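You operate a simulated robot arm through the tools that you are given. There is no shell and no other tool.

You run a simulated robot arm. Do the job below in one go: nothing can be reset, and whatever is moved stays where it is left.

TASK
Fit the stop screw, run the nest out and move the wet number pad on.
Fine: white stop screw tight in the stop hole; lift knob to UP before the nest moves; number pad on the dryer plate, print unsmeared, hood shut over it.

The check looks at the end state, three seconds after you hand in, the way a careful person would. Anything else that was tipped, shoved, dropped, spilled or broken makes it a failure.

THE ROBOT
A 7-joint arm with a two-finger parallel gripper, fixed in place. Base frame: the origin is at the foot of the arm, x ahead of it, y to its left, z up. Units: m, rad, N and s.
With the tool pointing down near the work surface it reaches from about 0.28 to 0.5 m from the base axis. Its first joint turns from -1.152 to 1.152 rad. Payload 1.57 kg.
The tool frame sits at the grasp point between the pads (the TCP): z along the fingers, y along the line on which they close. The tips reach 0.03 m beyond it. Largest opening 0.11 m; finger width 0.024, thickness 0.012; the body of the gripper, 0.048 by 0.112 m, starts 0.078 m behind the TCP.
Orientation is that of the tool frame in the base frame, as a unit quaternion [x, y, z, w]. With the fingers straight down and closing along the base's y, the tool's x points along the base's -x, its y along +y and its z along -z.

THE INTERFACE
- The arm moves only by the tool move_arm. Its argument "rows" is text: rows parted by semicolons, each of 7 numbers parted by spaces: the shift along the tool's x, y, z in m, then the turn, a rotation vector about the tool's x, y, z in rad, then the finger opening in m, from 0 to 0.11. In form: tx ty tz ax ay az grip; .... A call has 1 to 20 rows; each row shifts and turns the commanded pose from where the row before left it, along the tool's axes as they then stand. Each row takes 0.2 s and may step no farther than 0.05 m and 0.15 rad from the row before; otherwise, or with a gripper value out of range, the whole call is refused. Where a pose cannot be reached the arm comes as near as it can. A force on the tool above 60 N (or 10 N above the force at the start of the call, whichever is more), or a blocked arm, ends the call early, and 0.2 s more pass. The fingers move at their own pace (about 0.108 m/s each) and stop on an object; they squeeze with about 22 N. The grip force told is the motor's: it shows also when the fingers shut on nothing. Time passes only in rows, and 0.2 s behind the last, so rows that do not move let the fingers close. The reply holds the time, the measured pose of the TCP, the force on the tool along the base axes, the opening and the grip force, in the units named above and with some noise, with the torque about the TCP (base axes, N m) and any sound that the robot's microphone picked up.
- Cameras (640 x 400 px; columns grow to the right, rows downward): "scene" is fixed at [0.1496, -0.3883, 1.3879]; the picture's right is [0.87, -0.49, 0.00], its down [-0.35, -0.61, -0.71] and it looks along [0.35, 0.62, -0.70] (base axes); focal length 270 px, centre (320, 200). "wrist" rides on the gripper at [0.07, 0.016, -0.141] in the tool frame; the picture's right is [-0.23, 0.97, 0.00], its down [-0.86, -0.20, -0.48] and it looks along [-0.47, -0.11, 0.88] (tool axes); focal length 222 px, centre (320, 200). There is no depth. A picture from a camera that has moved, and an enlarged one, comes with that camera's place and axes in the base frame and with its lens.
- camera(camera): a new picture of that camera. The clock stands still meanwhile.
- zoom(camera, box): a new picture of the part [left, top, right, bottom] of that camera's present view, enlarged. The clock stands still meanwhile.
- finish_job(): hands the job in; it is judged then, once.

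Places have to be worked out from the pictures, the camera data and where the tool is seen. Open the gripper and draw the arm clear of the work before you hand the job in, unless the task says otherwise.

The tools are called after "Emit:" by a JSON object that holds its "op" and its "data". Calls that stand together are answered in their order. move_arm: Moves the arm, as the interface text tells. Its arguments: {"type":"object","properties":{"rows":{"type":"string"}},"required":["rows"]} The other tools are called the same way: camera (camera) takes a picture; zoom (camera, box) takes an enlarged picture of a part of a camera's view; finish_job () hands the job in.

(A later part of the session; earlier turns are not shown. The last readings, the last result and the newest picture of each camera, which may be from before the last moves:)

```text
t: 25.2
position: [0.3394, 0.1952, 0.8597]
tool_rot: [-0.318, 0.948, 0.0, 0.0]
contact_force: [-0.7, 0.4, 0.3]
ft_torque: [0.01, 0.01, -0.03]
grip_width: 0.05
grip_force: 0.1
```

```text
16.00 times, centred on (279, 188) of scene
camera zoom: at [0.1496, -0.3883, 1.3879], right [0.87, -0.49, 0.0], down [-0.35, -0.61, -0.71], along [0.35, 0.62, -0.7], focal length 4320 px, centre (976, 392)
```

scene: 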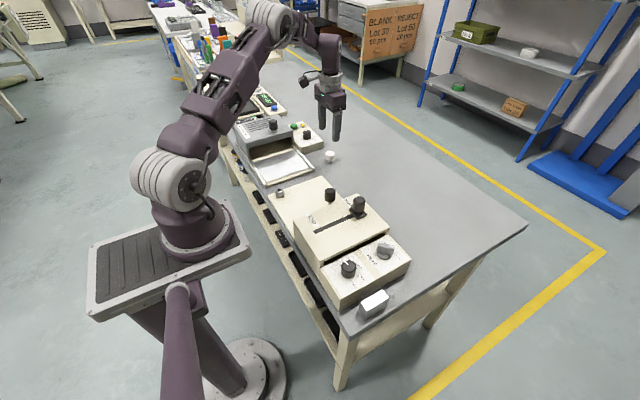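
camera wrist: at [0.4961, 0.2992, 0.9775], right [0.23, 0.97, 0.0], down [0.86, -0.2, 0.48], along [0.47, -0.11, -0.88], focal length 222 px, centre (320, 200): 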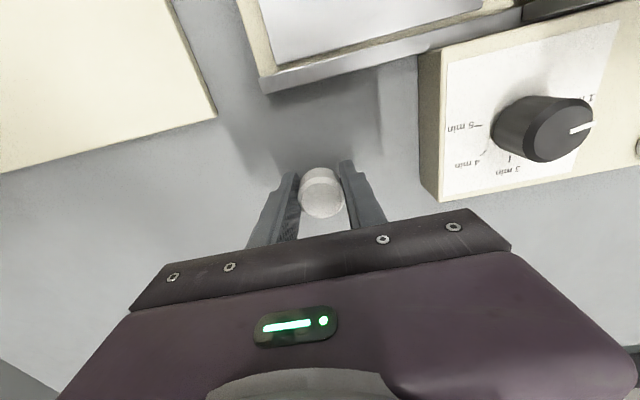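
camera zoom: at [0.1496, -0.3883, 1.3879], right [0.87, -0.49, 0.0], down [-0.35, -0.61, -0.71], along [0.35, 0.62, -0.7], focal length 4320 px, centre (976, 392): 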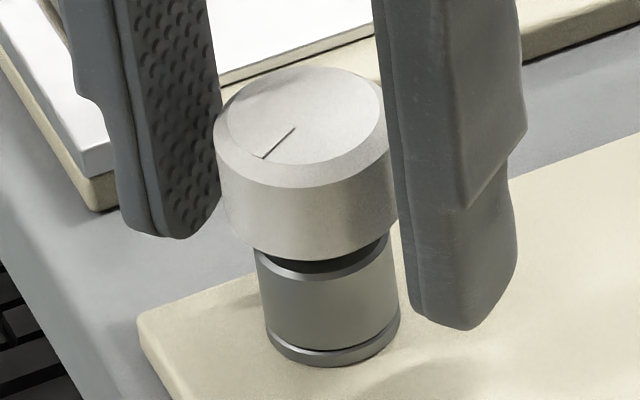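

Combining offsets at two yaws, the screw axis is about 3.7 mm toward tool −x and 1.3 mm toward tool +y from the TCP. I recentre by that, lower 4 mm for a better bite, and rotate open counter-clockwise 0.9 rad to check centring.

Emit:
{"op": "move_arm", "data": {"rows": "-0.0037 0.0013 0 0 0 0 0.055; 0 0 0.004 0 0 0 0.055; 0 0 0 0 0 -0.15 0.055; 0 0 0 0 0 -0.15 0.055; 0 0 0 0 0 -0.15 0.055; 0 0 0 0 0 -0.15 0.055; 0 0 0 0 0 -0.15 0.055; 0 0 0 0 0 -0.15 0.055; 0 0 0 0 0 0 0.055"}}

Emit:
{"op": "zoom", "data": {"camera": "wrist", "box": [240, 130, 400, 230]}}

Emit:
{"op": "zoom", "data": {"camera": "scene", "box": [263, 178, 295, 198]}}

```text
t: 27.2
position: [0.3404, 0.1984, 0.8555]
tool_rot: [-0.7, 0.714, 0.0, 0.0]
contact_force: [0.6, 0.0, 0.1]
ft_torque: [-0.03, 0.01, 0.02]
grip_width: 0.055
grip_force: 0.0
```

```text
4.00 times, centred on (320, 180) of wrist
camera zoom: at [0.3232, 0.1299, 0.9966], right [-0.97, 0.25, 0.0], down [0.22, 0.85, 0.48], along [0.12, 0.46, -0.88], focal length 888 px, centre (320, 280)
```

zoom: 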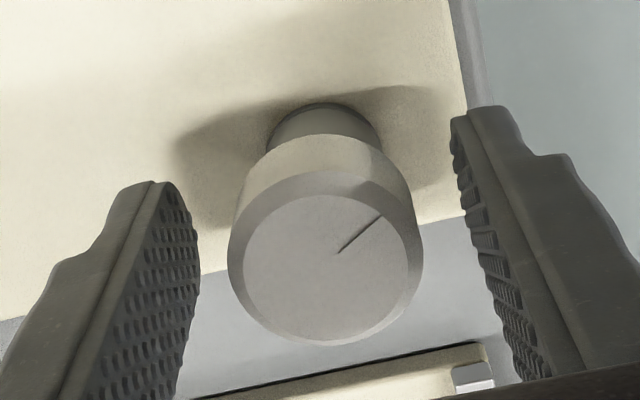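

```text
16.00 times, centred on (279, 188) of scene
camera zoom: at [0.1496, -0.3883, 1.3879], right [0.87, -0.49, 0.0], down [-0.35, -0.61, -0.71], along [0.35, 0.62, -0.7], focal length 4320 px, centre (976, 392)
```

zoom: 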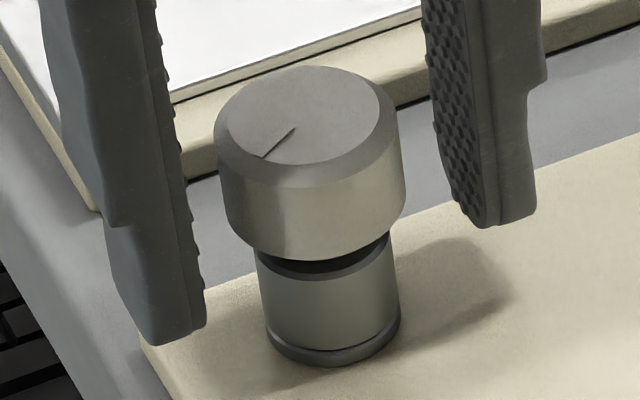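

Centred to within 1 mm now. I nudge 0.8 mm along tool y, close on the head, and turn clockwise 0.9 rad to check reaction.

Emit:
{"op": "move_arm", "data": {"rows": "0 0.0008 0 0 0 0 0.055; 0 0 0 0 0 0 0.03; 0 0 0 0 0 0 0.02; 0 0 0 0 0 0 0.02; 0 0 0 0 0 0.15 0.02; 0 0 0 0 0 0.15 0.02; 0 0 0 0 0 0.15 0.02; 0 0 0 0 0 0.15 0.02; 0 0 0 0 0 0.15 0.02; 0 0 0 0 0 0.15 0.02; 0 0 0 0 0 0 0.02"}}

Emit:
{"op": "zoom", "data": {"camera": "scene", "box": [263, 178, 295, 198]}}

```text
t: 29.6
position: [0.3406, 0.1983, 0.8555]
tool_rot: [-0.318, 0.948, 0.001, 0.001]
contact_force: [-4.1, -1.7, -6.8]
ft_torque: [-0.09, 0.08, 0.0]
grip_width: 0.033
grip_force: 22.1
```

```text
16.00 times, centred on (279, 188) of scene
camera zoom: at [0.1496, -0.3883, 1.3879], right [0.87, -0.49, 0.0], down [-0.35, -0.61, -0.71], along [0.35, 0.62, -0.7], focal length 4320 px, centre (976, 392)
```

zoom: 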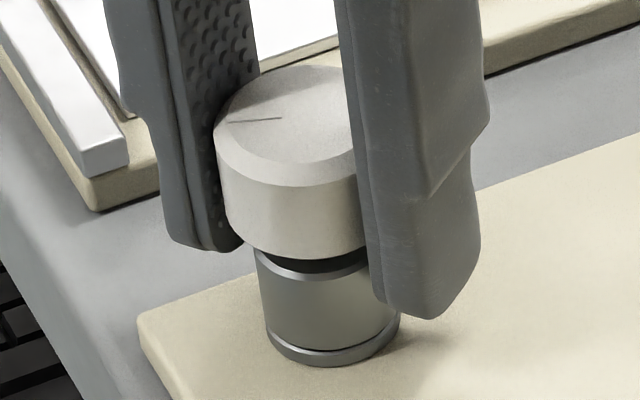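

The thread now pulls the tool down (−6.8 N), so it is engaging. I keep turning clockwise, lowering slightly with each row to follow the thread.

Emit:
{"op": "move_arm", "data": {"rows": "0 0 0.0004 0 0 0.15 0.02; 0 0 0.0001 0 0 0.15 0.02; 0 0 0.0001 0 0 0.15 0.02; 0 0 0.0001 0 0 0.15 0.02; 0 0 0.0001 0 0 0.15 0.02; 0 0 0.0001 0 0 0.15 0.02; 0 0 0.0001 0 0 0.15 0.02; 0 0 0.0001 0 0 0.15 0.02; 0 0 0 0 0 0 0.02"}}

Emit:
{"op": "zoom", "data": {"camera": "scene", "box": [263, 178, 295, 198]}}

```text
t: 31.6
position: [0.3411, 0.1983, 0.8541]
tool_rot: [0.273, 0.962, 0.0, 0.0]
contact_force: [-1.5, -21.8, 0.1]
ft_torque: [-0.06, -0.06, 0.03]
grip_width: 0.033
grip_force: 21.9
```

```text
16.00 times, centred on (279, 188) of scene
camera zoom: at [0.1496, -0.3888, 1.3878], right [0.87, -0.49, 0.0], down [-0.35, -0.61, -0.71], along [0.35, 0.62, -0.7], focal length 4320 px, centre (976, 392)
```

zoom: 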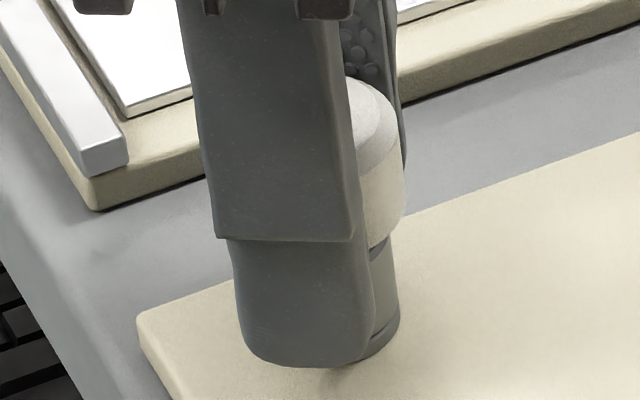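

The descent was about 1.1 mm over 2.1 rad and z force is zero; a −22 N y reaction says the axis is about 1.7 mm toward −y. I correct that and continue turning 1.2 rad with matching descent.

Emit:
{"op": "move_arm", "data": {"rows": "-0.0009 -0.00145 0 0 0 0 0.02; 0 0 0.00008 0 0 0.15 0.02; 0 0 0.00008 0 0 0.15 0.02; 0 0 0.00008 0 0 0.15 0.02; 0 0 0.00008 0 0 0.15 0.02; 0 0 0.00008 0 0 0.15 0.02; 0 0 0.00008 0 0 0.15 0.02; 0 0 0.00008 0 0 0.15 0.02; 0 0 0.00008 0 0 0.15 0.02; 0 0 0 0 0 0 0.02"}}

Emit:
{"op": "zoom", "data": {"camera": "scene", "box": [263, 178, 295, 198]}}

```text
t: 33.8
position: [0.341, 0.1969, 0.8525]
tool_rot: [0.768, 0.64, -0.001, 0.0]
contact_force: [-11.3, -7.1, -1.7]
ft_torque: [-0.02, 0.03, -0.02]
grip_width: 0.0328
grip_force: 21.7
```

```text
16.00 times, centred on (279, 188) of scene
camera zoom: at [0.1494, -0.3884, 1.3879], right [0.87, -0.49, 0.0], down [-0.35, -0.61, -0.71], along [0.35, 0.62, -0.7], focal length 4320 px, centre (976, 392)
```

zoom: 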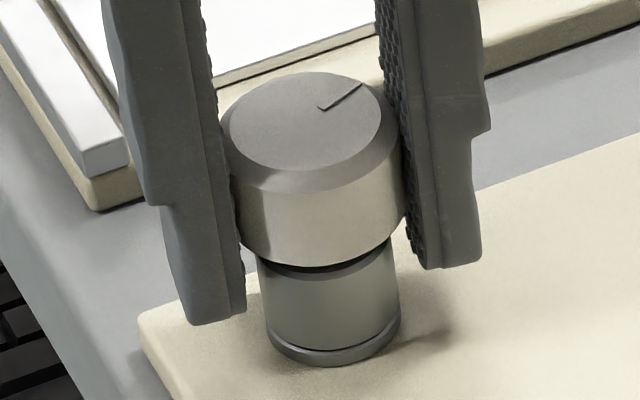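

Turning works: head has dropped about 1.5 mm over half a turn with forces moderate. I open, recentre about 1 mm toward −x/−y, and rotate back counter-clockwise about 3 rad for another stroke.

Emit:
{"op": "move_arm", "data": {"rows": "0 0 0 0 0 0 0.055; 0 0 0 0 0 0 0.055; -0.0007 0.0008 0 0 0 -0.15 0.055; 0 0 0 0 0 -0.15 0.055; 0 0 0 0 0 -0.15 0.055; 0 0 0 0 0 -0.15 0.055; 0 0 0 0 0 -0.15 0.055; 0 0 0 0 0 -0.15 0.055; 0 0 0 0 0 -0.15 0.055; 0 0 0 0 0 -0.15 0.055; 0 0 0 0 0 -0.15 0.055; 0 0 0 0 0 -0.15 0.055; 0 0 0 0 0 -0.15 0.055; 0 0 0 0 0 -0.15 0.055; 0 0 0 0 0 -0.15 0.055; 0 0 0 0 0 -0.15 0.055; 0 0 0 0 0 -0.15 0.055; 0 0 0 0 0 -0.15 0.055; 0 0 0 0 0 -0.15 0.055; 0 0 0 0 0 -0.15 0.055"}}

Emit:
{"op": "zoom", "data": {"camera": "wrist", "box": [240, 130, 400, 230]}}

```text
t: 38.0
position: [0.3413, 0.1972, 0.8548]
tool_rot: [-0.458, 0.889, 0.0, 0.0]
contact_force: [0.1, -0.5, -1.0]
ft_torque: [-0.02, 0.02, 0.01]
grip_width: 0.0548
grip_force: 0.1
```

```text
4.00 times, centred on (320, 180) of wrist
camera zoom: at [0.2872, 0.1495, 0.9953], right [-0.66, 0.75, 0.0], down [0.66, 0.58, 0.48], along [0.36, 0.32, -0.88], focal length 888 px, centre (320, 280)
```

zoom: 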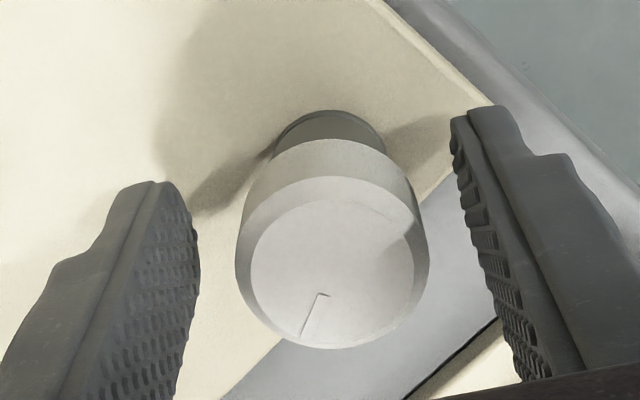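

The head is 2 mm toward tool +y here (I shifted x the wrong way a bit). I correct it, rotate 0.75 rad further counter-clockwise, and check before gripping.

Emit:
{"op": "move_arm", "data": {"rows": "0.0008 0.0021 0 0 0 -0.15 0.055; 0 0 0 0 0 -0.15 0.055; 0 0 0 0 0 -0.15 0.055; 0 0 0 0 0 -0.15 0.055; 0 0 0 0 0 -0.15 0.055; 0 0 0 0 0 0 0.055"}}

Emit:
{"op": "zoom", "data": {"camera": "wrist", "box": [240, 130, 400, 230]}}

Emit:
{"op": "camera", "data": {"camera": "scene"}}

```text
t: 39.4
position: [0.3381, 0.1963, 0.8534]
tool_rot: [0.752, -0.659, 0.0, 0.0]
contact_force: [-0.6, -1.1, -0.6]
ft_torque: [0.02, 0.04, 0.0]
grip_width: 0.0551
grip_force: 0.0
```

```text
4.00 times, centred on (320, 180) of wrist
camera zoom: at [0.3317, 0.1262, 0.9951], right [-1.0, 0.1, 0.0], down [0.09, 0.87, 0.48], along [0.05, 0.48, -0.88], focal length 888 px, centre (320, 280)
```

zoom: 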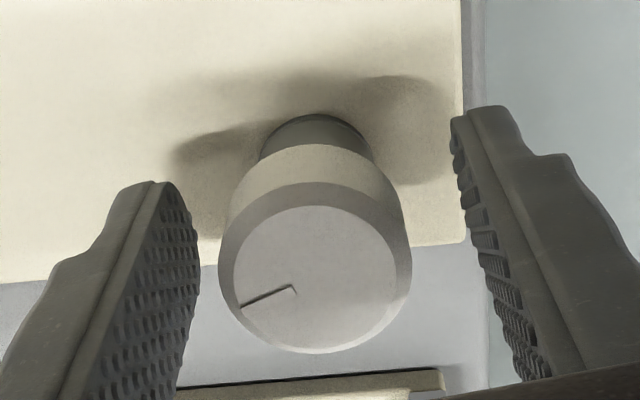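

```text
taken
```

scene: 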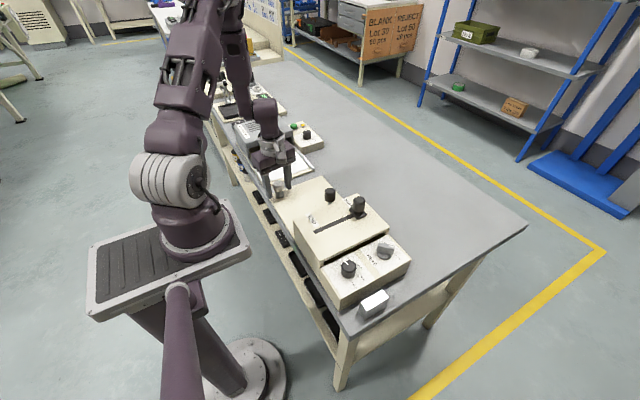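

Head is 1 mm the other way now, so I nudge back 1 mm, close and turn clockwise for the next stroke.

Emit:
{"op": "move_arm", "data": {"rows": "0 -0.001 0 0 0 0 0.055; 0 0 0 0 0 0 0.03; 0 0 0 0 0 0 0.02; 0 0 0 0 0 0 0.02; 0 0 0.00008 0 0 0.15 0.02; 0 0 0.00008 0 0 0.15 0.02; 0 0 0.00008 0 0 0.15 0.02; 0 0 0.00008 0 0 0.15 0.02; 0 0 0.00008 0 0 0.15 0.02; 0 0 0.00008 0 0 0.15 0.02; 0 0 0.00008 0 0 0.15 0.02; 0 0 0.00008 0 0 0.15 0.02; 0 0 0 0 0 0 0.02"}}

```text
t: 42.2
position: [0.3392, 0.1987, 0.8524]
tool_rot: [-0.246, 0.969, -0.001, -0.001]
contact_force: [-17.9, 7.5, 2.0]
ft_torque: [0.06, 0.1, -0.01]
grip_width: 0.033
grip_force: 22.1
```

Reaction (−18, +7.5) N says the axis is about 1.5 mm toward −x and 0.6 mm toward +y. I correct and continue turning 1.2 rad.

Emit:
{"op": "move_arm", "data": {"rows": "0.001 0.0012 0 0 0 0 0.02; 0 0 0.00008 0 0 0.15 0.02; 0 0 0.00008 0 0 0.15 0.02; 0 0 0.00008 0 0 0.15 0.02; 0 0 0.00008 0 0 0.15 0.02; 0 0 0.00008 0 0 0.15 0.02; 0 0 0.00008 0 0 0.15 0.02; 0 0 0.00008 0 0 0.15 0.02; 0 0 0 0 0 0 0.02"}}

```text
t: 44.2
position: [0.3395, 0.1982, 0.8529]
tool_rot: [0.272, 0.962, 0.0, 0.0]
contact_force: [3.5, 2.6, 6.4]
ft_torque: [0.03, -0.08, -0.01]
grip_width: 0.033
grip_force: 22.5
```

Lateral force is small now; +6.4 N in z means I lead the thread, so I hold height while turning another 1.2 rad.

Emit:
{"op": "move_arm", "data": {"rows": "0 0 0 0 0 0.15 0.02; 0 0 0 0 0 0.15 0.02; 0 0 0 0 0 0.15 0.02; 0 0 0 0 0 0.15 0.02; 0 0 0 0 0 0.15 0.02; 0 0 0 0 0 0.15 0.02; 0 0 0 0 0 0.15 0.02; 0 0 0 0 0 0.15 0.02; 0 0 0 0 0 0 0.02"}}

Emit:
{"op": "zoom", "data": {"camera": "scene", "box": [263, 178, 295, 198]}}

```text
t: 46.2
position: [0.3404, 0.1971, 0.8511]
tool_rot: [0.768, 0.64, 0.0, 0.002]
contact_force: [18.4, 9.9, -1.6]
ft_torque: [0.14, 0.18, 0.08]
grip_width: 0.033
grip_force: 22.1
```

```text
16.00 times, centred on (279, 188) of scene
camera zoom: at [0.1501, -0.388, 1.388], right [0.87, -0.49, 0.0], down [-0.35, -0.61, -0.71], along [0.35, 0.62, -0.7], focal length 4320 px, centre (976, 392)
```

zoom: 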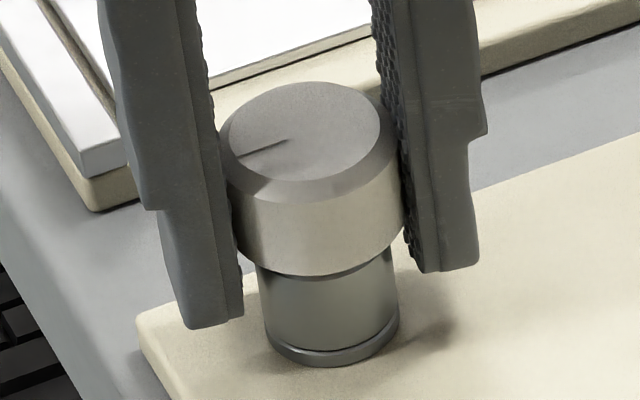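

About 1.2 turns in, the head has dropped about 3.6 mm with perhaps 4 mm to go. I release and view the head at this yaw to re-measure the axis.

Emit:
{"op": "move_arm", "data": {"rows": "0 0 0 0 0 0 0.055; 0 0 0 0 0 0 0.055; 0 0 0 0 0 0 0.055"}}

Emit:
{"op": "zoom", "data": {"camera": "wrist", "box": [240, 130, 400, 230]}}

```text
t: 47.0
position: [0.3384, 0.1979, 0.852]
tool_rot: [0.767, 0.642, 0.0, 0.001]
contact_force: [0.6, -0.3, 0.0]
ft_torque: [-0.01, -0.04, -0.01]
grip_width: 0.055
grip_force: 0.0
```

```text
4.00 times, centred on (320, 180) of wrist
camera zoom: at [0.3668, 0.2644, 0.9936], right [0.92, -0.4, 0.0], down [-0.35, -0.81, 0.48], along [-0.19, -0.44, -0.88], focal length 888 px, centre (320, 280)
```

zoom: 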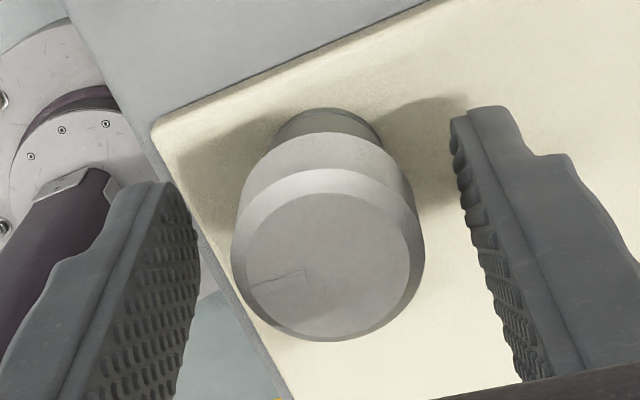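

The axis lies about (+1.7, +1.0) mm from the TCP. I shift by that and rotate back counter-clockwise in two calls.

Emit:
{"op": "move_arm", "data": {"rows": "0.0013 0.0015 0 0 0 -0.15 0.055; 0 0 0 0 0 -0.15 0.055; 0 0 0 0 0 -0.15 0.055; 0 0 0 0 0 -0.15 0.055; 0 0 0 0 0 -0.15 0.055; 0 0 0 0 0 -0.15 0.055; 0 0 0 0 0 -0.15 0.055; 0 0 0 0 0 -0.15 0.055; 0 0 0 0 0 -0.15 0.055; 0 0 0 0 0 -0.15 0.055; 0 0 0 0 0 -0.15 0.055; 0 0 0 0 0 -0.15 0.055; 0 0 0 0 0 -0.15 0.055; 0 0 0 0 0 -0.15 0.055; 0 0 0 0 0 -0.15 0.055; 0 0 0 0 0 -0.15 0.055; 0 0 0 0 0 -0.15 0.055; 0 0 0 0 0 -0.15 0.055; 0 0 0 0 0 -0.15 0.055; 0 0 0 0 0 -0.15 0.055"}}

Emit:
{"op": "zoom", "data": {"camera": "wrist", "box": [240, 130, 400, 230]}}

```text
t: 51.2
position: [0.341, 0.1978, 0.8512]
tool_rot: [-0.586, 0.81, 0.0, 0.001]
contact_force: [0.3, -0.7, -1.2]
ft_torque: [0.04, 0.0, -0.02]
grip_width: 0.0547
grip_force: 0.0
```

```text
4.00 times, centred on (320, 180) of wrist
camera zoom: at [0.3028, 0.1382, 0.9934], right [-0.85, 0.52, 0.0], down [0.46, 0.75, 0.48], along [0.25, 0.41, -0.88], focal length 888 px, centre (320, 280)
```

zoom: 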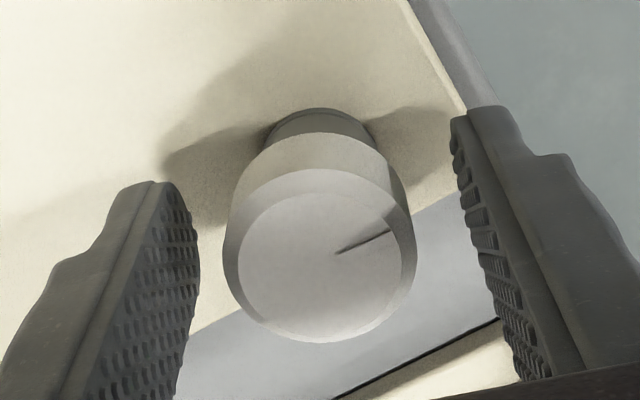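

Centring is now good (within 0.5 mm). I rotate 0.45 rad more counter-clockwise, close, and make the next clockwise stroke with a gentle descent.

Emit:
{"op": "move_arm", "data": {"rows": "0 0 0 0 0 -0.15 0.055; 0 0 0 0 0 -0.15 0.055; 0 0 0 0 0 -0.15 0.055; 0 0 0 0 0 0 0.03; 0 0 0 0 0 0 0.02; 0 0 0 0 0 0 0.02; 0 0 0.00006 0 0 0.15 0.02; 0 0 0.00006 0 0 0.15 0.02; 0 0 0.00006 0 0 0.15 0.02; 0 0 0.00006 0 0 0.15 0.02; 0 0 0.00006 0 0 0.15 0.02; 0 0 0.00006 0 0 0.15 0.02; 0 0 0.00006 0 0 0.15 0.02; 0 0 0.00006 0 0 0.15 0.02; 0 0 0 0 0 0 0.02"}}

```text
t: 54.4
position: [0.3429, 0.199, 0.851]
tool_rot: [-0.246, 0.969, 0.0, 0.001]
contact_force: [9.4, -3.8, -0.1]
ft_torque: [-0.12, -0.05, -0.05]
grip_width: 0.0325
grip_force: 21.7
```

Forces are modest (9 N). I continue the stroke another 2.1 rad.

Emit:
{"op": "move_arm", "data": {"rows": "-0.0002 -0.0005 0.00006 0 0 0.15 0.02; 0 0 0.00006 0 0 0.15 0.02; 0 0 0.00006 0 0 0.15 0.02; 0 0 0.00006 0 0 0.15 0.02; 0 0 0.00006 0 0 0.15 0.02; 0 0 0.00006 0 0 0.15 0.02; 0 0 0.00006 0 0 0.15 0.02; 0 0 0.00006 0 0 0.15 0.02; 0 0 0 0 0 0 0.02"}}

```text
t: 56.4
position: [0.3396, 0.1982, 0.8508]
tool_rot: [0.345, 0.939, 0.0, 0.0]
contact_force: [-3.8, -5.9, 0.0]
ft_torque: [-0.03, 0.01, 0.08]
grip_width: 0.0328
grip_force: 21.8
```

Forces stay low; I finish the stroke with another 1.05 rad and look at the seat.

Emit:
{"op": "move_arm", "data": {"rows": "0 0 0.00006 0 0 0.15 0.02; 0 0 0.00006 0 0 0.15 0.02; 0 0 0.00006 0 0 0.15 0.02; 0 0 0.00006 0 0 0.15 0.02; 0 0 0.00006 0 0 0.15 0.02; 0 0 0.00006 0 0 0.15 0.02; 0 0 0.00006 0 0 0.15 0.02; 0 0 0 0 0 0 0.02"}}

Emit:
{"op": "zoom", "data": {"camera": "scene", "box": [263, 178, 295, 198]}}

```text
t: 58.2
position: [0.3391, 0.1967, 0.8495]
tool_rot: [0.768, 0.641, -0.001, 0.0]
contact_force: [-5.1, 0.6, -1.0]
ft_torque: [0.01, 0.03, 0.06]
grip_width: 0.0331
grip_force: 22.3
```

```text
16.00 times, centred on (279, 188) of scene
camera zoom: at [0.1495, -0.3883, 1.3879], right [0.87, -0.49, 0.0], down [-0.35, -0.61, -0.71], along [0.35, 0.62, -0.7], focal length 4320 px, centre (976, 392)
```

zoom: 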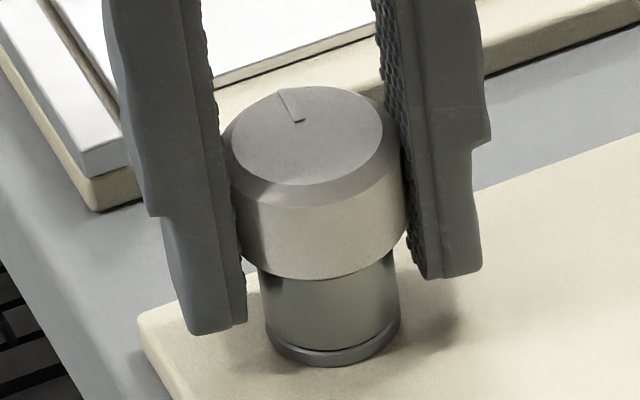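

The mark shows the screw turned only about 90° in this stroke, so the fingers slipped: it may be tight. I release, rotate back, and make a further check stroke while watching torque.

Emit:
{"op": "move_arm", "data": {"rows": "0 0 0 0 0 0 0.055; 0 0 0 0 0 0 0.055; 0 0 0 0 0 -0.15 0.055; 0 0 0 0 0 -0.15 0.055; 0 0 0 0 0 -0.15 0.055; 0 0 0 0 0 -0.15 0.055; 0 0 0 0 0 -0.15 0.055; 0 0 0 0 0 -0.15 0.055; 0 0 0 0 0 -0.15 0.055; 0 0 0 0 0 -0.15 0.055; 0 0 0 0 0 -0.15 0.055; 0 0 0 0 0 -0.15 0.055; 0 0 0 0 0 -0.15 0.055; 0 0 0 0 0 -0.15 0.055; 0 0 0 0 0 -0.15 0.055; 0 0 0 0 0 -0.15 0.055; 0 0 0 0 0 -0.15 0.055; 0 0 0 0 0 -0.15 0.055; 0 0 0 0 0 -0.15 0.055; 0 0 0 0 0 -0.15 0.055"}}

Emit:
{"op": "zoom", "data": {"camera": "wrist", "box": [240, 130, 400, 230]}}

Emit:
{"op": "zoom", "data": {"camera": "scene", "box": [263, 178, 295, 198]}}

```text
t: 62.4
position: [0.3402, 0.1984, 0.8494]
tool_rot: [-0.458, 0.889, 0.0, 0.0]
contact_force: [0.7, -0.1, -0.6]
ft_torque: [-0.02, -0.01, -0.01]
grip_width: 0.0551
grip_force: 0.2
```

```text
4.00 times, centred on (320, 180) of wrist
camera zoom: at [0.2868, 0.1521, 0.9907], right [-0.66, 0.75, 0.0], down [0.66, 0.58, 0.48], along [0.36, 0.32, -0.88], focal length 888 px, centre (320, 280)
```

zoom: 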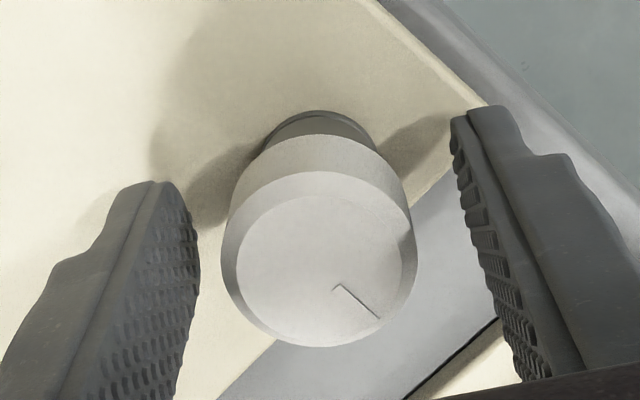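

```text
16.00 times, centred on (279, 188) of scene
camera zoom: at [0.1496, -0.3883, 1.3879], right [0.87, -0.49, 0.0], down [-0.35, -0.61, -0.71], along [0.35, 0.62, -0.7], focal length 4320 px, centre (976, 392)
```

zoom: 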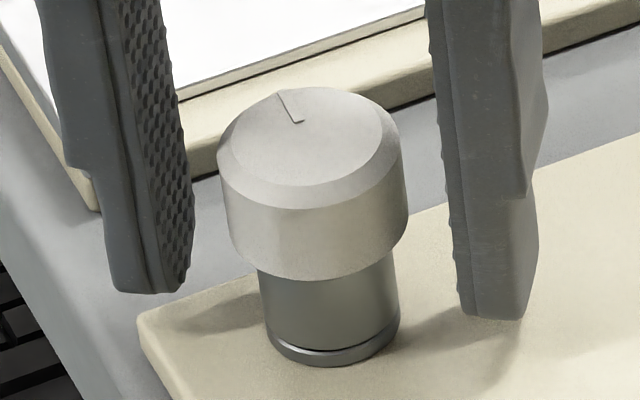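

Centred; I close here and turn 0.75 rad clockwise to see whether the mark still moves and what torque results.

Emit:
{"op": "move_arm", "data": {"rows": "0 0 0 0 0 0 0.03; 0 0 0 0 0 0 0.02; 0 0 0 0 0 0 0.02; 0 0 0 0 0 0.15 0.02; 0 0 0 0 0 0.15 0.02; 0 0 0 0 0 0.15 0.02; 0 0 0 0 0 0.15 0.02; 0 0 0 0 0 0.15 0.02"}}

Emit:
{"op": "zoom", "data": {"camera": "wrist", "box": [240, 130, 400, 230]}}

Emit:
{"op": "zoom", "data": {"camera": "scene", "box": [263, 178, 295, 198]}}

```text
t: 64.2
position: [0.3409, 0.1977, 0.8492]
tool_rot: [-0.098, 0.995, 0.0, 0.0]
contact_force: [1.5, -2.9, 3.2]
ft_torque: [-0.02, 0.02, 0.3]
grip_width: 0.0332
grip_force: 21.9
```

```text
4.00 times, centred on (320, 180) of wrist
camera zoom: at [0.269, 0.2013, 0.9908], right [0.03, 1.0, 0.0], down [0.88, -0.03, 0.48], along [0.48, -0.02, -0.88], focal length 888 px, centre (320, 280)
```

zoom: 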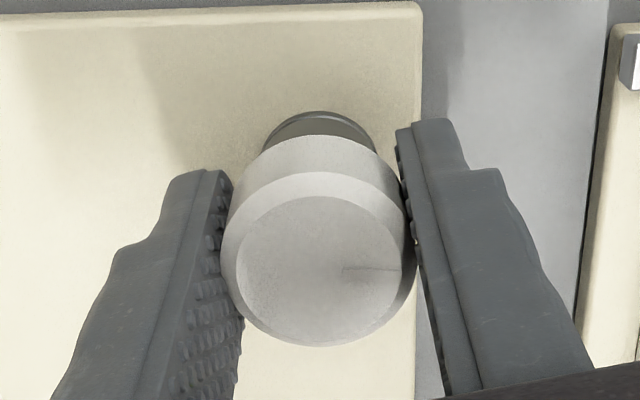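

```text
16.00 times, centred on (279, 188) of scene
camera zoom: at [0.1496, -0.3884, 1.3879], right [0.87, -0.49, 0.0], down [-0.35, -0.61, -0.71], along [0.35, 0.62, -0.7], focal length 4320 px, centre (976, 392)
```

zoom: 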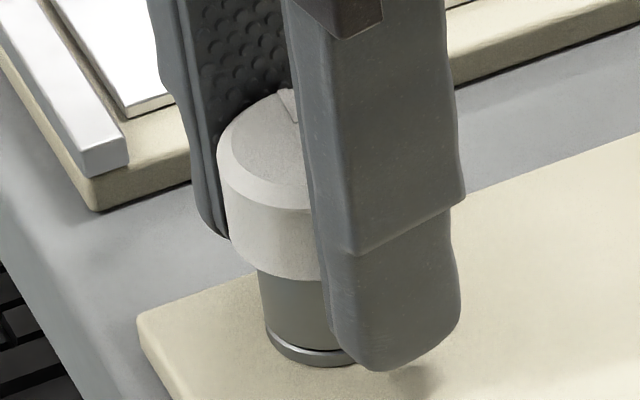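

Torque reads 0.30 N·m and the mark stayed put while the fingers slipped, so the screw is at a hard stop. I give one more clockwise push with a slight downward press to be sure.

Emit:
{"op": "move_arm", "data": {"rows": "0 0 0.0005 0 0 0.1 0.02; 0 0 0.0005 0 0 0.15 0.02; 0 0 0 0 0 0.15 0.02; 0 0 0 0 0 0.15 0.02; 0 0 0 0 0 0.15 0.02; 0 0 0 0 0 0.15 0.02; 0 0 0 0 0 0.15 0.02"}}

Emit:
{"op": "zoom", "data": {"camera": "wrist", "box": [240, 130, 400, 230]}}

```text
t: 65.8
position: [0.34, 0.198, 0.8496]
tool_rot: [0.391, 0.92, -0.001, -0.001]
contact_force: [-4.1, -11.5, -0.5]
ft_torque: [-0.03, -0.03, 0.33]
grip_width: 0.0329
grip_force: 21.5
```

```text
4.00 times, centred on (320, 180) of wrist
camera zoom: at [0.3034, 0.2603, 0.9906], right [0.86, 0.51, 0.0], down [0.45, -0.75, 0.48], along [0.24, -0.41, -0.88], focal length 888 px, centre (320, 280)
```

zoom: 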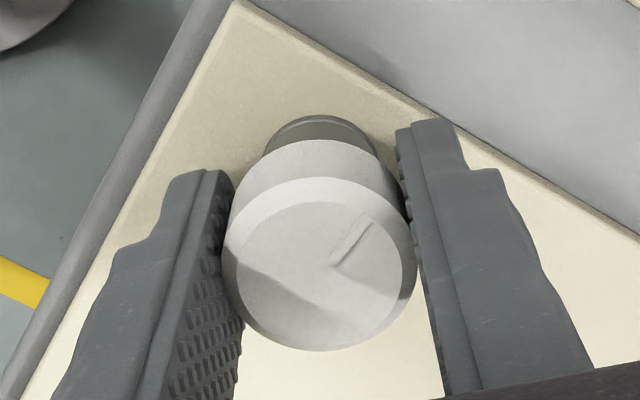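

Torque is at the grip limit (0.33 N·m) with the screw locked, so I judge it tight. I open, rise straight up and turn the tool back to neutral yaw, then look at the screw.

Emit:
{"op": "move_arm", "data": {"rows": "0 0 0 0 0 0 0.06; 0 0 0 0 0 0 0.06; 0 0 -0.02 0 0 0 0.06; 0 0 -0.04 0 0 0 0.06; 0 0 -0.04 0 0 -0.15 0.06; 0 0 -0.04 0 0 -0.15 0.06; 0 0 -0.03 0 0 -0.15 0.06; 0 0 0 0 0 -0.15 0.06; 0 0 0 0 0 -0.15 0.06; 0 0 0 0 0 -0.054 0.06; 0 0 0 0 0 0 0.06"}}

Emit:
{"op": "zoom", "data": {"camera": "scene", "box": [263, 178, 295, 198]}}

Emit:
{"op": "camera", "data": {"camera": "wrist"}}

```text
t: 68.2
position: [0.3403, 0.1987, 1.0178]
tool_rot: [-0.003, 1.0, 0.0, -0.001]
contact_force: [-0.3, -0.8, 0.3]
ft_torque: [-0.01, 0.01, -0.01]
grip_width: 0.0602
grip_force: 0.0
```

```text
16.00 times, centred on (279, 188) of scene
camera zoom: at [0.1496, -0.3883, 1.3879], right [0.87, -0.49, 0.0], down [-0.35, -0.61, -0.71], along [0.35, 0.62, -0.7], focal length 4320 px, centre (976, 392)
```

zoom: 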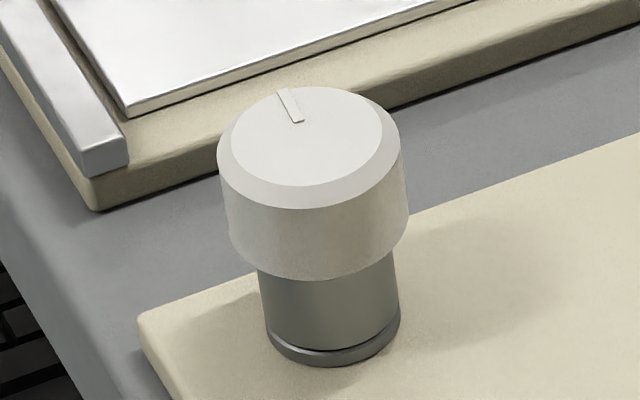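

```text
taken
camera wrist: at [0.2696, 0.2145, 1.1599], right [0.22, 0.97, 0.0], down [0.86, -0.2, 0.48], along [0.47, -0.11, -0.88], focal length 222 px, centre (320, 200)
```

wrist: 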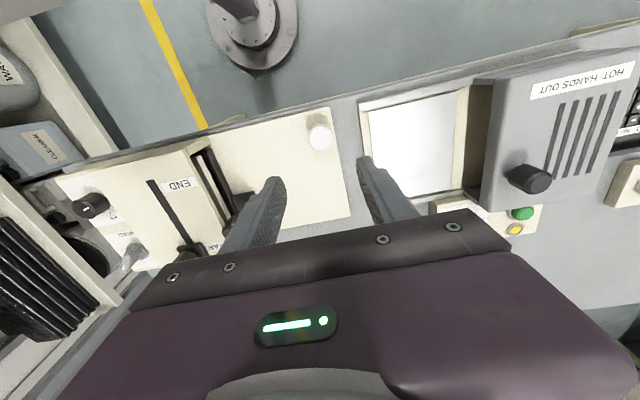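

The mark is unmoved and the head sits on the bushing: screw tight. Next I travel at z≈1.02 to look down at the HEAD knob panel.

Emit:
{"op": "move_arm", "data": {"rows": "-0.008 -0.042 0 0 0 0 0.06; -0.008 -0.042 0 0 0 0 0.06; -0.008 -0.042 0 0 0 0 0.06; -0.008 -0.042 0 0 0 0 0.06; -0.008 -0.042 0 0 0 0 0.06; -0.008 -0.042 0 0 0 0 0.06; -0.008 -0.042 0 0 0 0 0.06; 0 0 0 0 0 0 0.06"}}

Emit:
{"op": "camera", "data": {"camera": "wrist"}}

Emit:
{"op": "camera", "data": {"camera": "scene"}}

```text
t: 70.0
position: [0.3974, -0.0959, 1.0181]
tool_rot: [-0.001, 1.0, 0.001, 0.0]
contact_force: [-0.1, 0.1, 1.0]
ft_torque: [0.02, 0.01, 0.02]
grip_width: 0.0601
grip_force: 0.0
```

```text
taken
camera wrist: at [0.3271, -0.0797, 1.1609], right [0.22, 0.97, 0.0], down [0.86, -0.2, 0.48], along [0.47, -0.11, -0.88], focal length 222 px, centre (320, 200)
```

wrist: 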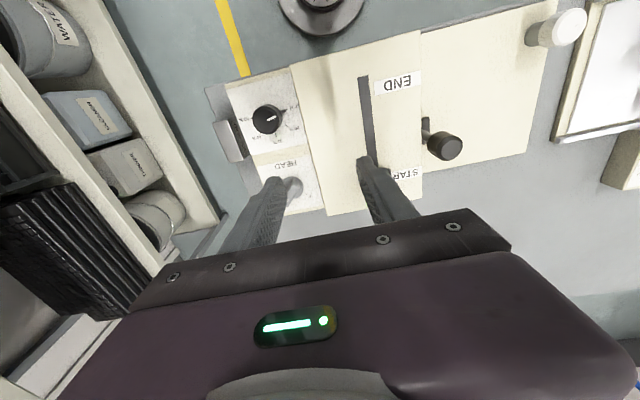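

```text
taken
```

scene: 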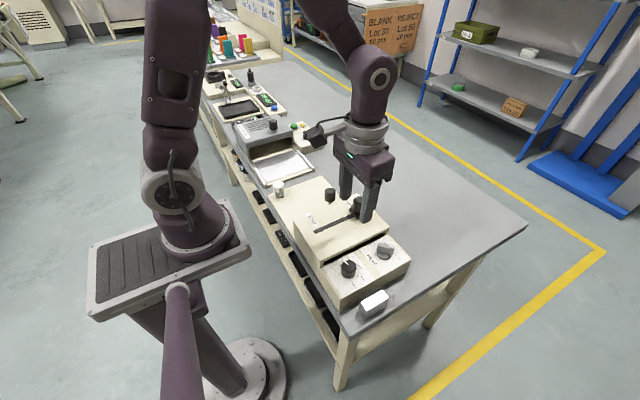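

The HEAD knob is partly hidden behind the left finger. I move further toward it (+x, −y) for a clear view.

Emit:
{"op": "move_arm", "data": {"rows": "-0.03 -0.025 0 0 0 0 0.08; -0.03 -0.025 0 0 0 0 0.08; 0 0 0 0 0 0 0.08"}}

Emit:
{"op": "camera", "data": {"camera": "wrist"}}

Emit:
{"op": "zoom", "data": {"camera": "wrist", "box": [200, 60, 400, 185]}}

```text
t: 70.8
position: [0.4573, -0.1467, 1.016]
tool_rot: [-0.001, 1.0, 0.001, 0.0]
contact_force: [-0.3, 1.0, -0.2]
ft_torque: [0.01, 0.02, 0.04]
grip_width: 0.08
grip_force: 0.1
```

```text
taken
camera wrist: at [0.3874, -0.1292, 1.1581], right [0.22, 0.97, 0.0], down [0.86, -0.2, 0.48], along [0.47, -0.11, -0.88], focal length 222 px, centre (320, 200)
```

wrist: 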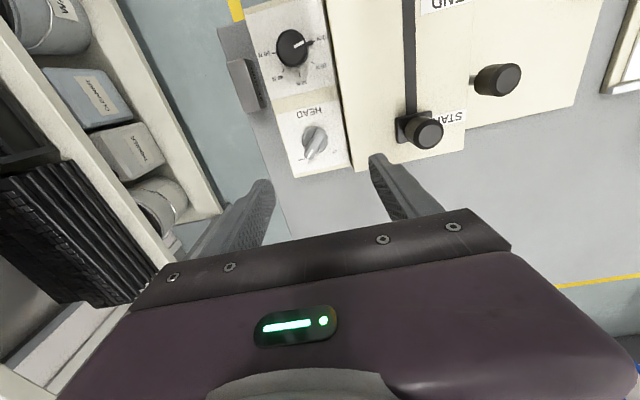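

```text
3.20 times, centred on (300, 122) of wrist
camera zoom: at [0.3874, -0.1292, 1.1581], right [0.22, 0.97, 0.0], down [0.86, -0.2, 0.48], along [0.47, -0.11, -0.88], focal length 711 px, centre (384, 448)
```

zoom: 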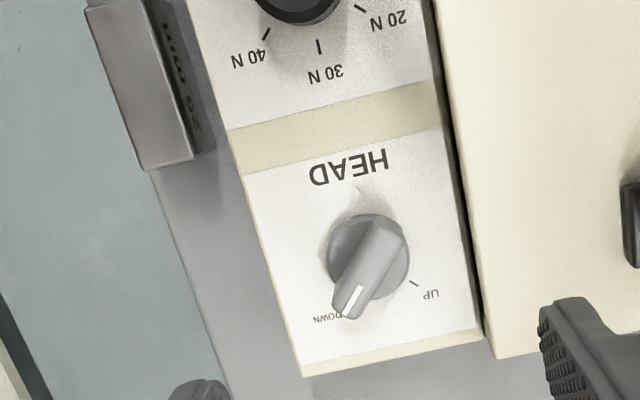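

The HEAD pointer is at DOWN (about −35° to −40° from +x) and UP lies about 80–85° counter-clockwise; the knob centre is near [0.454, −0.151], wing top about z=0.89. I align the fingers across the wing (yaw −0.70) above it, gripper at 0.045, and come lower to check.

Emit:
{"op": "move_arm", "data": {"rows": "0.003 -0.005 0 0 0 0.14 0.045; 0 0 0.01 0 0 0.14 0.045; 0 0 0.01 0 0 0.14 0.045; 0 0 0.015 0 0 0.14 0.045; 0 0 0.015 0 0 0.14 0.045; 0 0 0 0 0 0 0.045"}}

Emit:
{"op": "zoom", "data": {"camera": "wrist", "box": [200, 80, 440, 230]}}

Emit:
{"op": "zoom", "data": {"camera": "scene", "box": [350, 215, 430, 265]}}

```text
t: 72.2
position: [0.4556, -0.1502, 0.9679]
tool_rot: [0.342, 0.94, 0.0, 0.0]
contact_force: [0.1, 0.0, -0.4]
ft_torque: [-0.01, 0.01, 0.01]
grip_width: 0.0449
grip_force: 0.0
```

```text
2.67 times, centred on (320, 155) of wrist
camera zoom: at [0.4125, -0.0926, 1.1095], right [0.8, 0.6, 0.0], down [0.53, -0.7, 0.48], along [0.29, -0.38, -0.88], focal length 592 px, centre (320, 320)
```

zoom: 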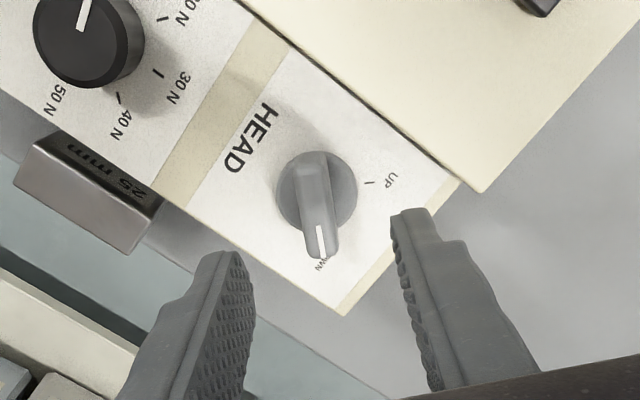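

```text
8.00 times, centred on (390, 240) of scene
camera zoom: at [0.1496, -0.3883, 1.3879], right [0.87, -0.49, 0.0], down [-0.35, -0.61, -0.71], along [0.35, 0.62, -0.7], focal length 2160 px, centre (-240, -120)
```

zoom: 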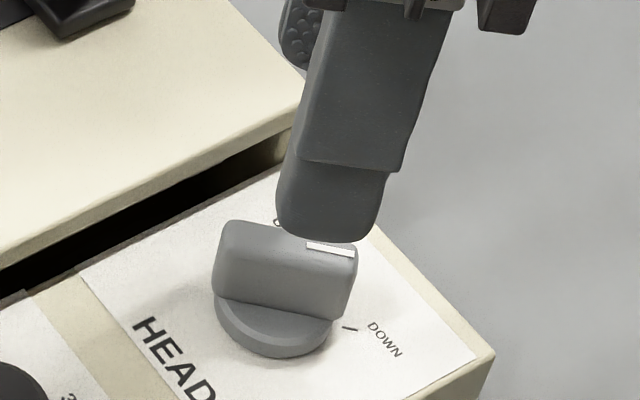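

Pointer is at −45° and UP at +45°, so I need a 90° counter-clockwise turn. I trim yaw to −45°, shift 2 mm, narrow to 0.036 and descend to z≈0.91 to check.

Emit:
{"op": "move_arm", "data": {"rows": "-0.0013 -0.0015 0.02 0 0 0.085 0.036; 0 0 0.02 0 0 0 0.036; 0 0 0.015 0 0 0 0.036; 0 0 0 0 0 0 0.036"}}

Emit:
{"op": "zoom", "data": {"camera": "wrist", "box": [200, 80, 440, 230]}}

Emit:
{"op": "zoom", "data": {"camera": "scene", "box": [350, 225, 430, 275]}}

```text
t: 73.2
position: [0.4546, -0.1517, 0.9143]
tool_rot: [0.381, 0.925, 0.0, 0.0]
contact_force: [-0.4, -0.1, -0.9]
ft_torque: [0.02, -0.05, -0.01]
grip_width: 0.0361
grip_force: 0.0
```

```text
2.67 times, centred on (320, 155) of wrist
camera zoom: at [0.4168, -0.0908, 1.0553], right [0.85, 0.53, 0.0], down [0.47, -0.74, 0.48], along [0.25, -0.41, -0.88], focal length 592 px, centre (320, 320)
```

zoom: 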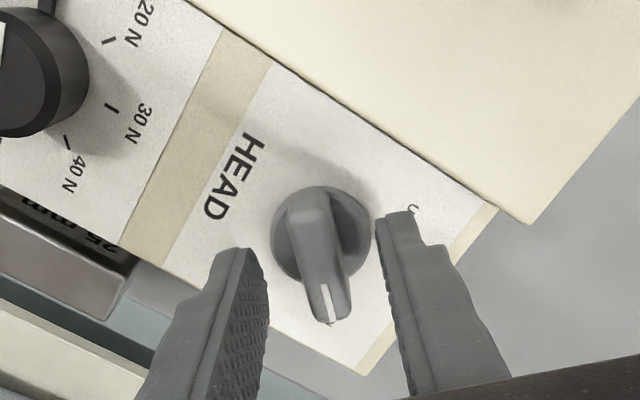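

```text
8.00 times, centred on (390, 250) of scene
camera zoom: at [0.1496, -0.3883, 1.3879], right [0.87, -0.49, 0.0], down [-0.35, -0.61, -0.71], along [0.35, 0.62, -0.7], focal length 2160 px, centre (-240, -200)
```

zoom: 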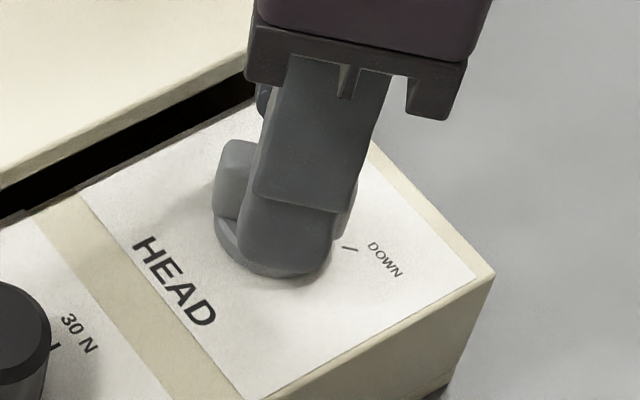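

The wing is centred between the fingers and aligned. I go down to z≈0.90 so the tips stay above the knob's base disc, and close on the wing.

Emit:
{"op": "move_arm", "data": {"rows": "0 0 0.008 0 0 0 0.036; 0 0 0.006 0 0 0 0.036; 0 0 0 0 0 0 0.036; 0 0 0 0 0 0 0.02; 0 0 0 0 0 0 0.005; 0 0 0 0 0 0 0.005; 0 0 0 0 0 0 0.005"}}

Emit:
{"op": "zoom", "data": {"camera": "wrist", "box": [200, 80, 440, 230]}}

Emit:
{"op": "zoom", "data": {"camera": "scene", "box": [350, 225, 430, 275]}}

```text
t: 74.8
position: [0.454, -0.1534, 0.9008]
tool_rot: [0.381, 0.925, -0.001, -0.001]
contact_force: [9.9, 4.9, -8.8]
ft_torque: [1.79, -2.13, 0.36]
grip_width: 0.0149
grip_force: 0.0
```

```text
2.67 times, centred on (320, 155) of wrist
camera zoom: at [0.4164, -0.0919, 1.0421], right [0.85, 0.53, 0.0], down [0.47, -0.74, 0.48], along [0.25, -0.41, -0.88], focal length 592 px, centre (320, 320)
```

zoom: 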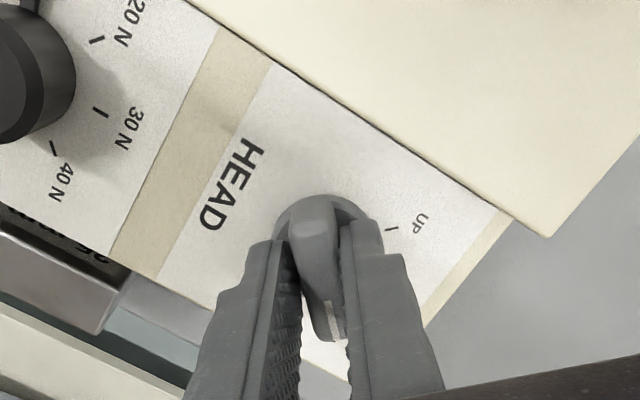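

```text
8.00 times, centred on (390, 250) of scene
camera zoom: at [0.1495, -0.3882, 1.388], right [0.87, -0.49, 0.0], down [-0.35, -0.61, -0.71], along [0.35, 0.62, -0.7], focal length 2160 px, centre (-240, -200)
```

zoom: 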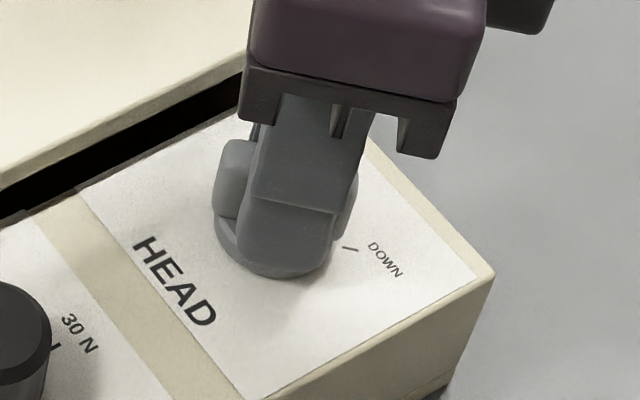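

The wing is enclosed (opening 0.0149), but the torque reading (about 2.8 N·m about tool x) and zero grip force are odd. I take a null step to re-read, and view the whole scene for any contact.

Emit:
{"op": "move_arm", "data": {"rows": "0 0 0 0 0 0 0.005"}}

Emit:
{"op": "camera", "data": {"camera": "scene"}}

```text
t: 75.2
position: [0.4543, -0.1523, 0.9001]
tool_rot: [0.38, 0.925, 0.0, 0.001]
contact_force: [8.2, 6.2, 9.7]
ft_torque: [0.36, 0.33, 0.0]
grip_width: 0.013
grip_force: 30.1
```

```text
taken
```

scene: 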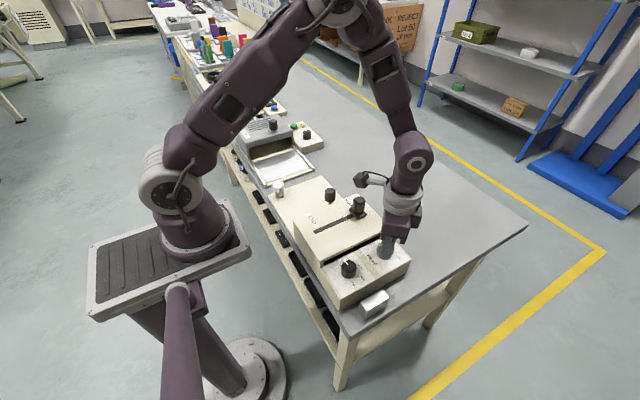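

Readings have settled (grip 30 N on a 13 mm wing, lateral ~10 N). I ease 0.8 mm along tool y and begin turning counter-clockwise, 0.6 rad first.

Emit:
{"op": "move_arm", "data": {"rows": "0 0.0008 -0.0005 0 0 0 0.005; 0 0 0 0 0 -0.1 0.005; 0 0 0 0 0 -0.12 0.005; 0 0 0 0 0 -0.12 0.005; 0 0 0 0 0 -0.12 0.005; 0 0 0 0 0 -0.12 0.005; 0 0 0 0 0 0 0.005"}}

Emit:
{"op": "zoom", "data": {"camera": "wrist", "box": [200, 80, 440, 230]}}

Emit:
{"op": "zoom", "data": {"camera": "scene", "box": [350, 225, 430, 275]}}

```text
t: 76.8
position: [0.4563, -0.1528, 0.9001]
tool_rot: [0.1, 0.995, -0.001, 0.001]
contact_force: [3.3, 0.7, 23.2]
ft_torque: [0.0, -0.41, -0.01]
grip_width: 0.0127
grip_force: 29.8
```

```text
2.67 times, centred on (320, 155) of wrist
camera zoom: at [0.3903, -0.1216, 1.0417], right [0.42, 0.91, 0.0], down [0.8, -0.36, 0.48], along [0.44, -0.2, -0.88], focal length 592 px, centre (320, 320)
```

zoom: 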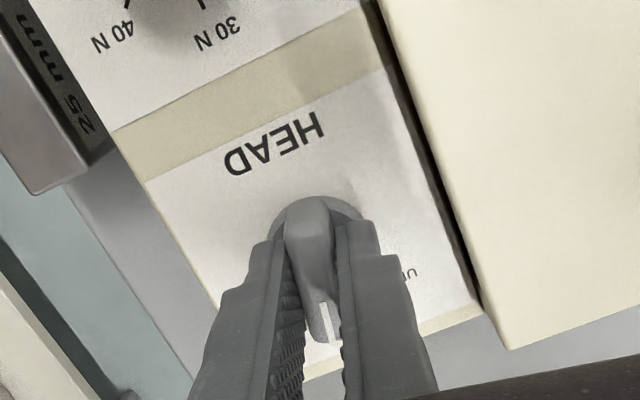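

```text
8.00 times, centred on (390, 250) of scene
camera zoom: at [0.1494, -0.3881, 1.388], right [0.87, -0.49, 0.0], down [-0.35, -0.61, -0.71], along [0.35, 0.62, -0.7], focal length 2160 px, centre (-240, -200)
```

zoom: 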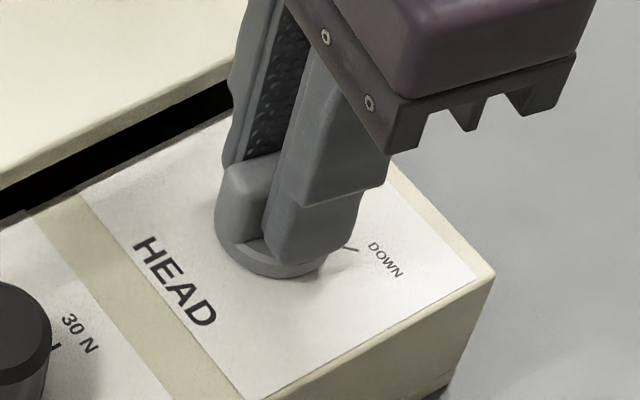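

The knob turns with the fingers; z force +23 N suggests tips press the disc, so I rise 1.5 mm and turn the remaining 0.99 rad.

Emit:
{"op": "move_arm", "data": {"rows": "0 0 -0.0015 0 0 0 0.005; 0 0 0 0 0 -0.14 0.005; 0 0 0 0 0 -0.14 0.005; 0 0 0 0 0 -0.14 0.005; 0 0 0 0 0 -0.14 0.005; 0 0 0 0 0 -0.14 0.005; 0 0 0 0 0 -0.14 0.005; 0 0 0 0 0 -0.14 0.005; 0 0 0 0 0 0 0.005"}}

Emit:
{"op": "zoom", "data": {"camera": "wrist", "box": [200, 80, 440, 230]}}

Emit:
{"op": "zoom", "data": {"camera": "scene", "box": [350, 225, 430, 275]}}

```text
t: 78.8
position: [0.4547, -0.1522, 0.9013]
tool_rot: [-0.38, 0.925, 0.0, -0.001]
contact_force: [3.9, -6.1, -24.7]
ft_torque: [-0.19, -0.18, 0.0]
grip_width: 0.0129
grip_force: 29.8
```

```text
2.67 times, centred on (320, 155) of wrist
camera zoom: at [0.3944, -0.1885, 1.0427], right [-0.52, 0.85, 0.0], down [0.75, 0.46, 0.48], along [0.41, 0.25, -0.88], focal length 592 px, centre (320, 320)
```

zoom: 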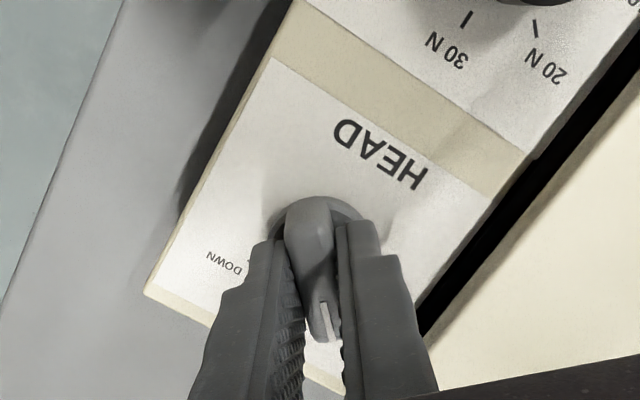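

```text
8.00 times, centred on (390, 250) of scene
camera zoom: at [0.1501, -0.3885, 1.3878], right [0.87, -0.49, 0.0], down [-0.35, -0.61, -0.71], along [0.35, 0.62, -0.7], focal length 2160 px, centre (-240, -200)
```

zoom: 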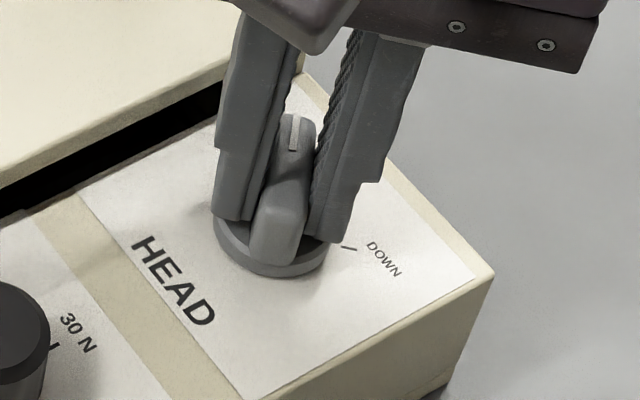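

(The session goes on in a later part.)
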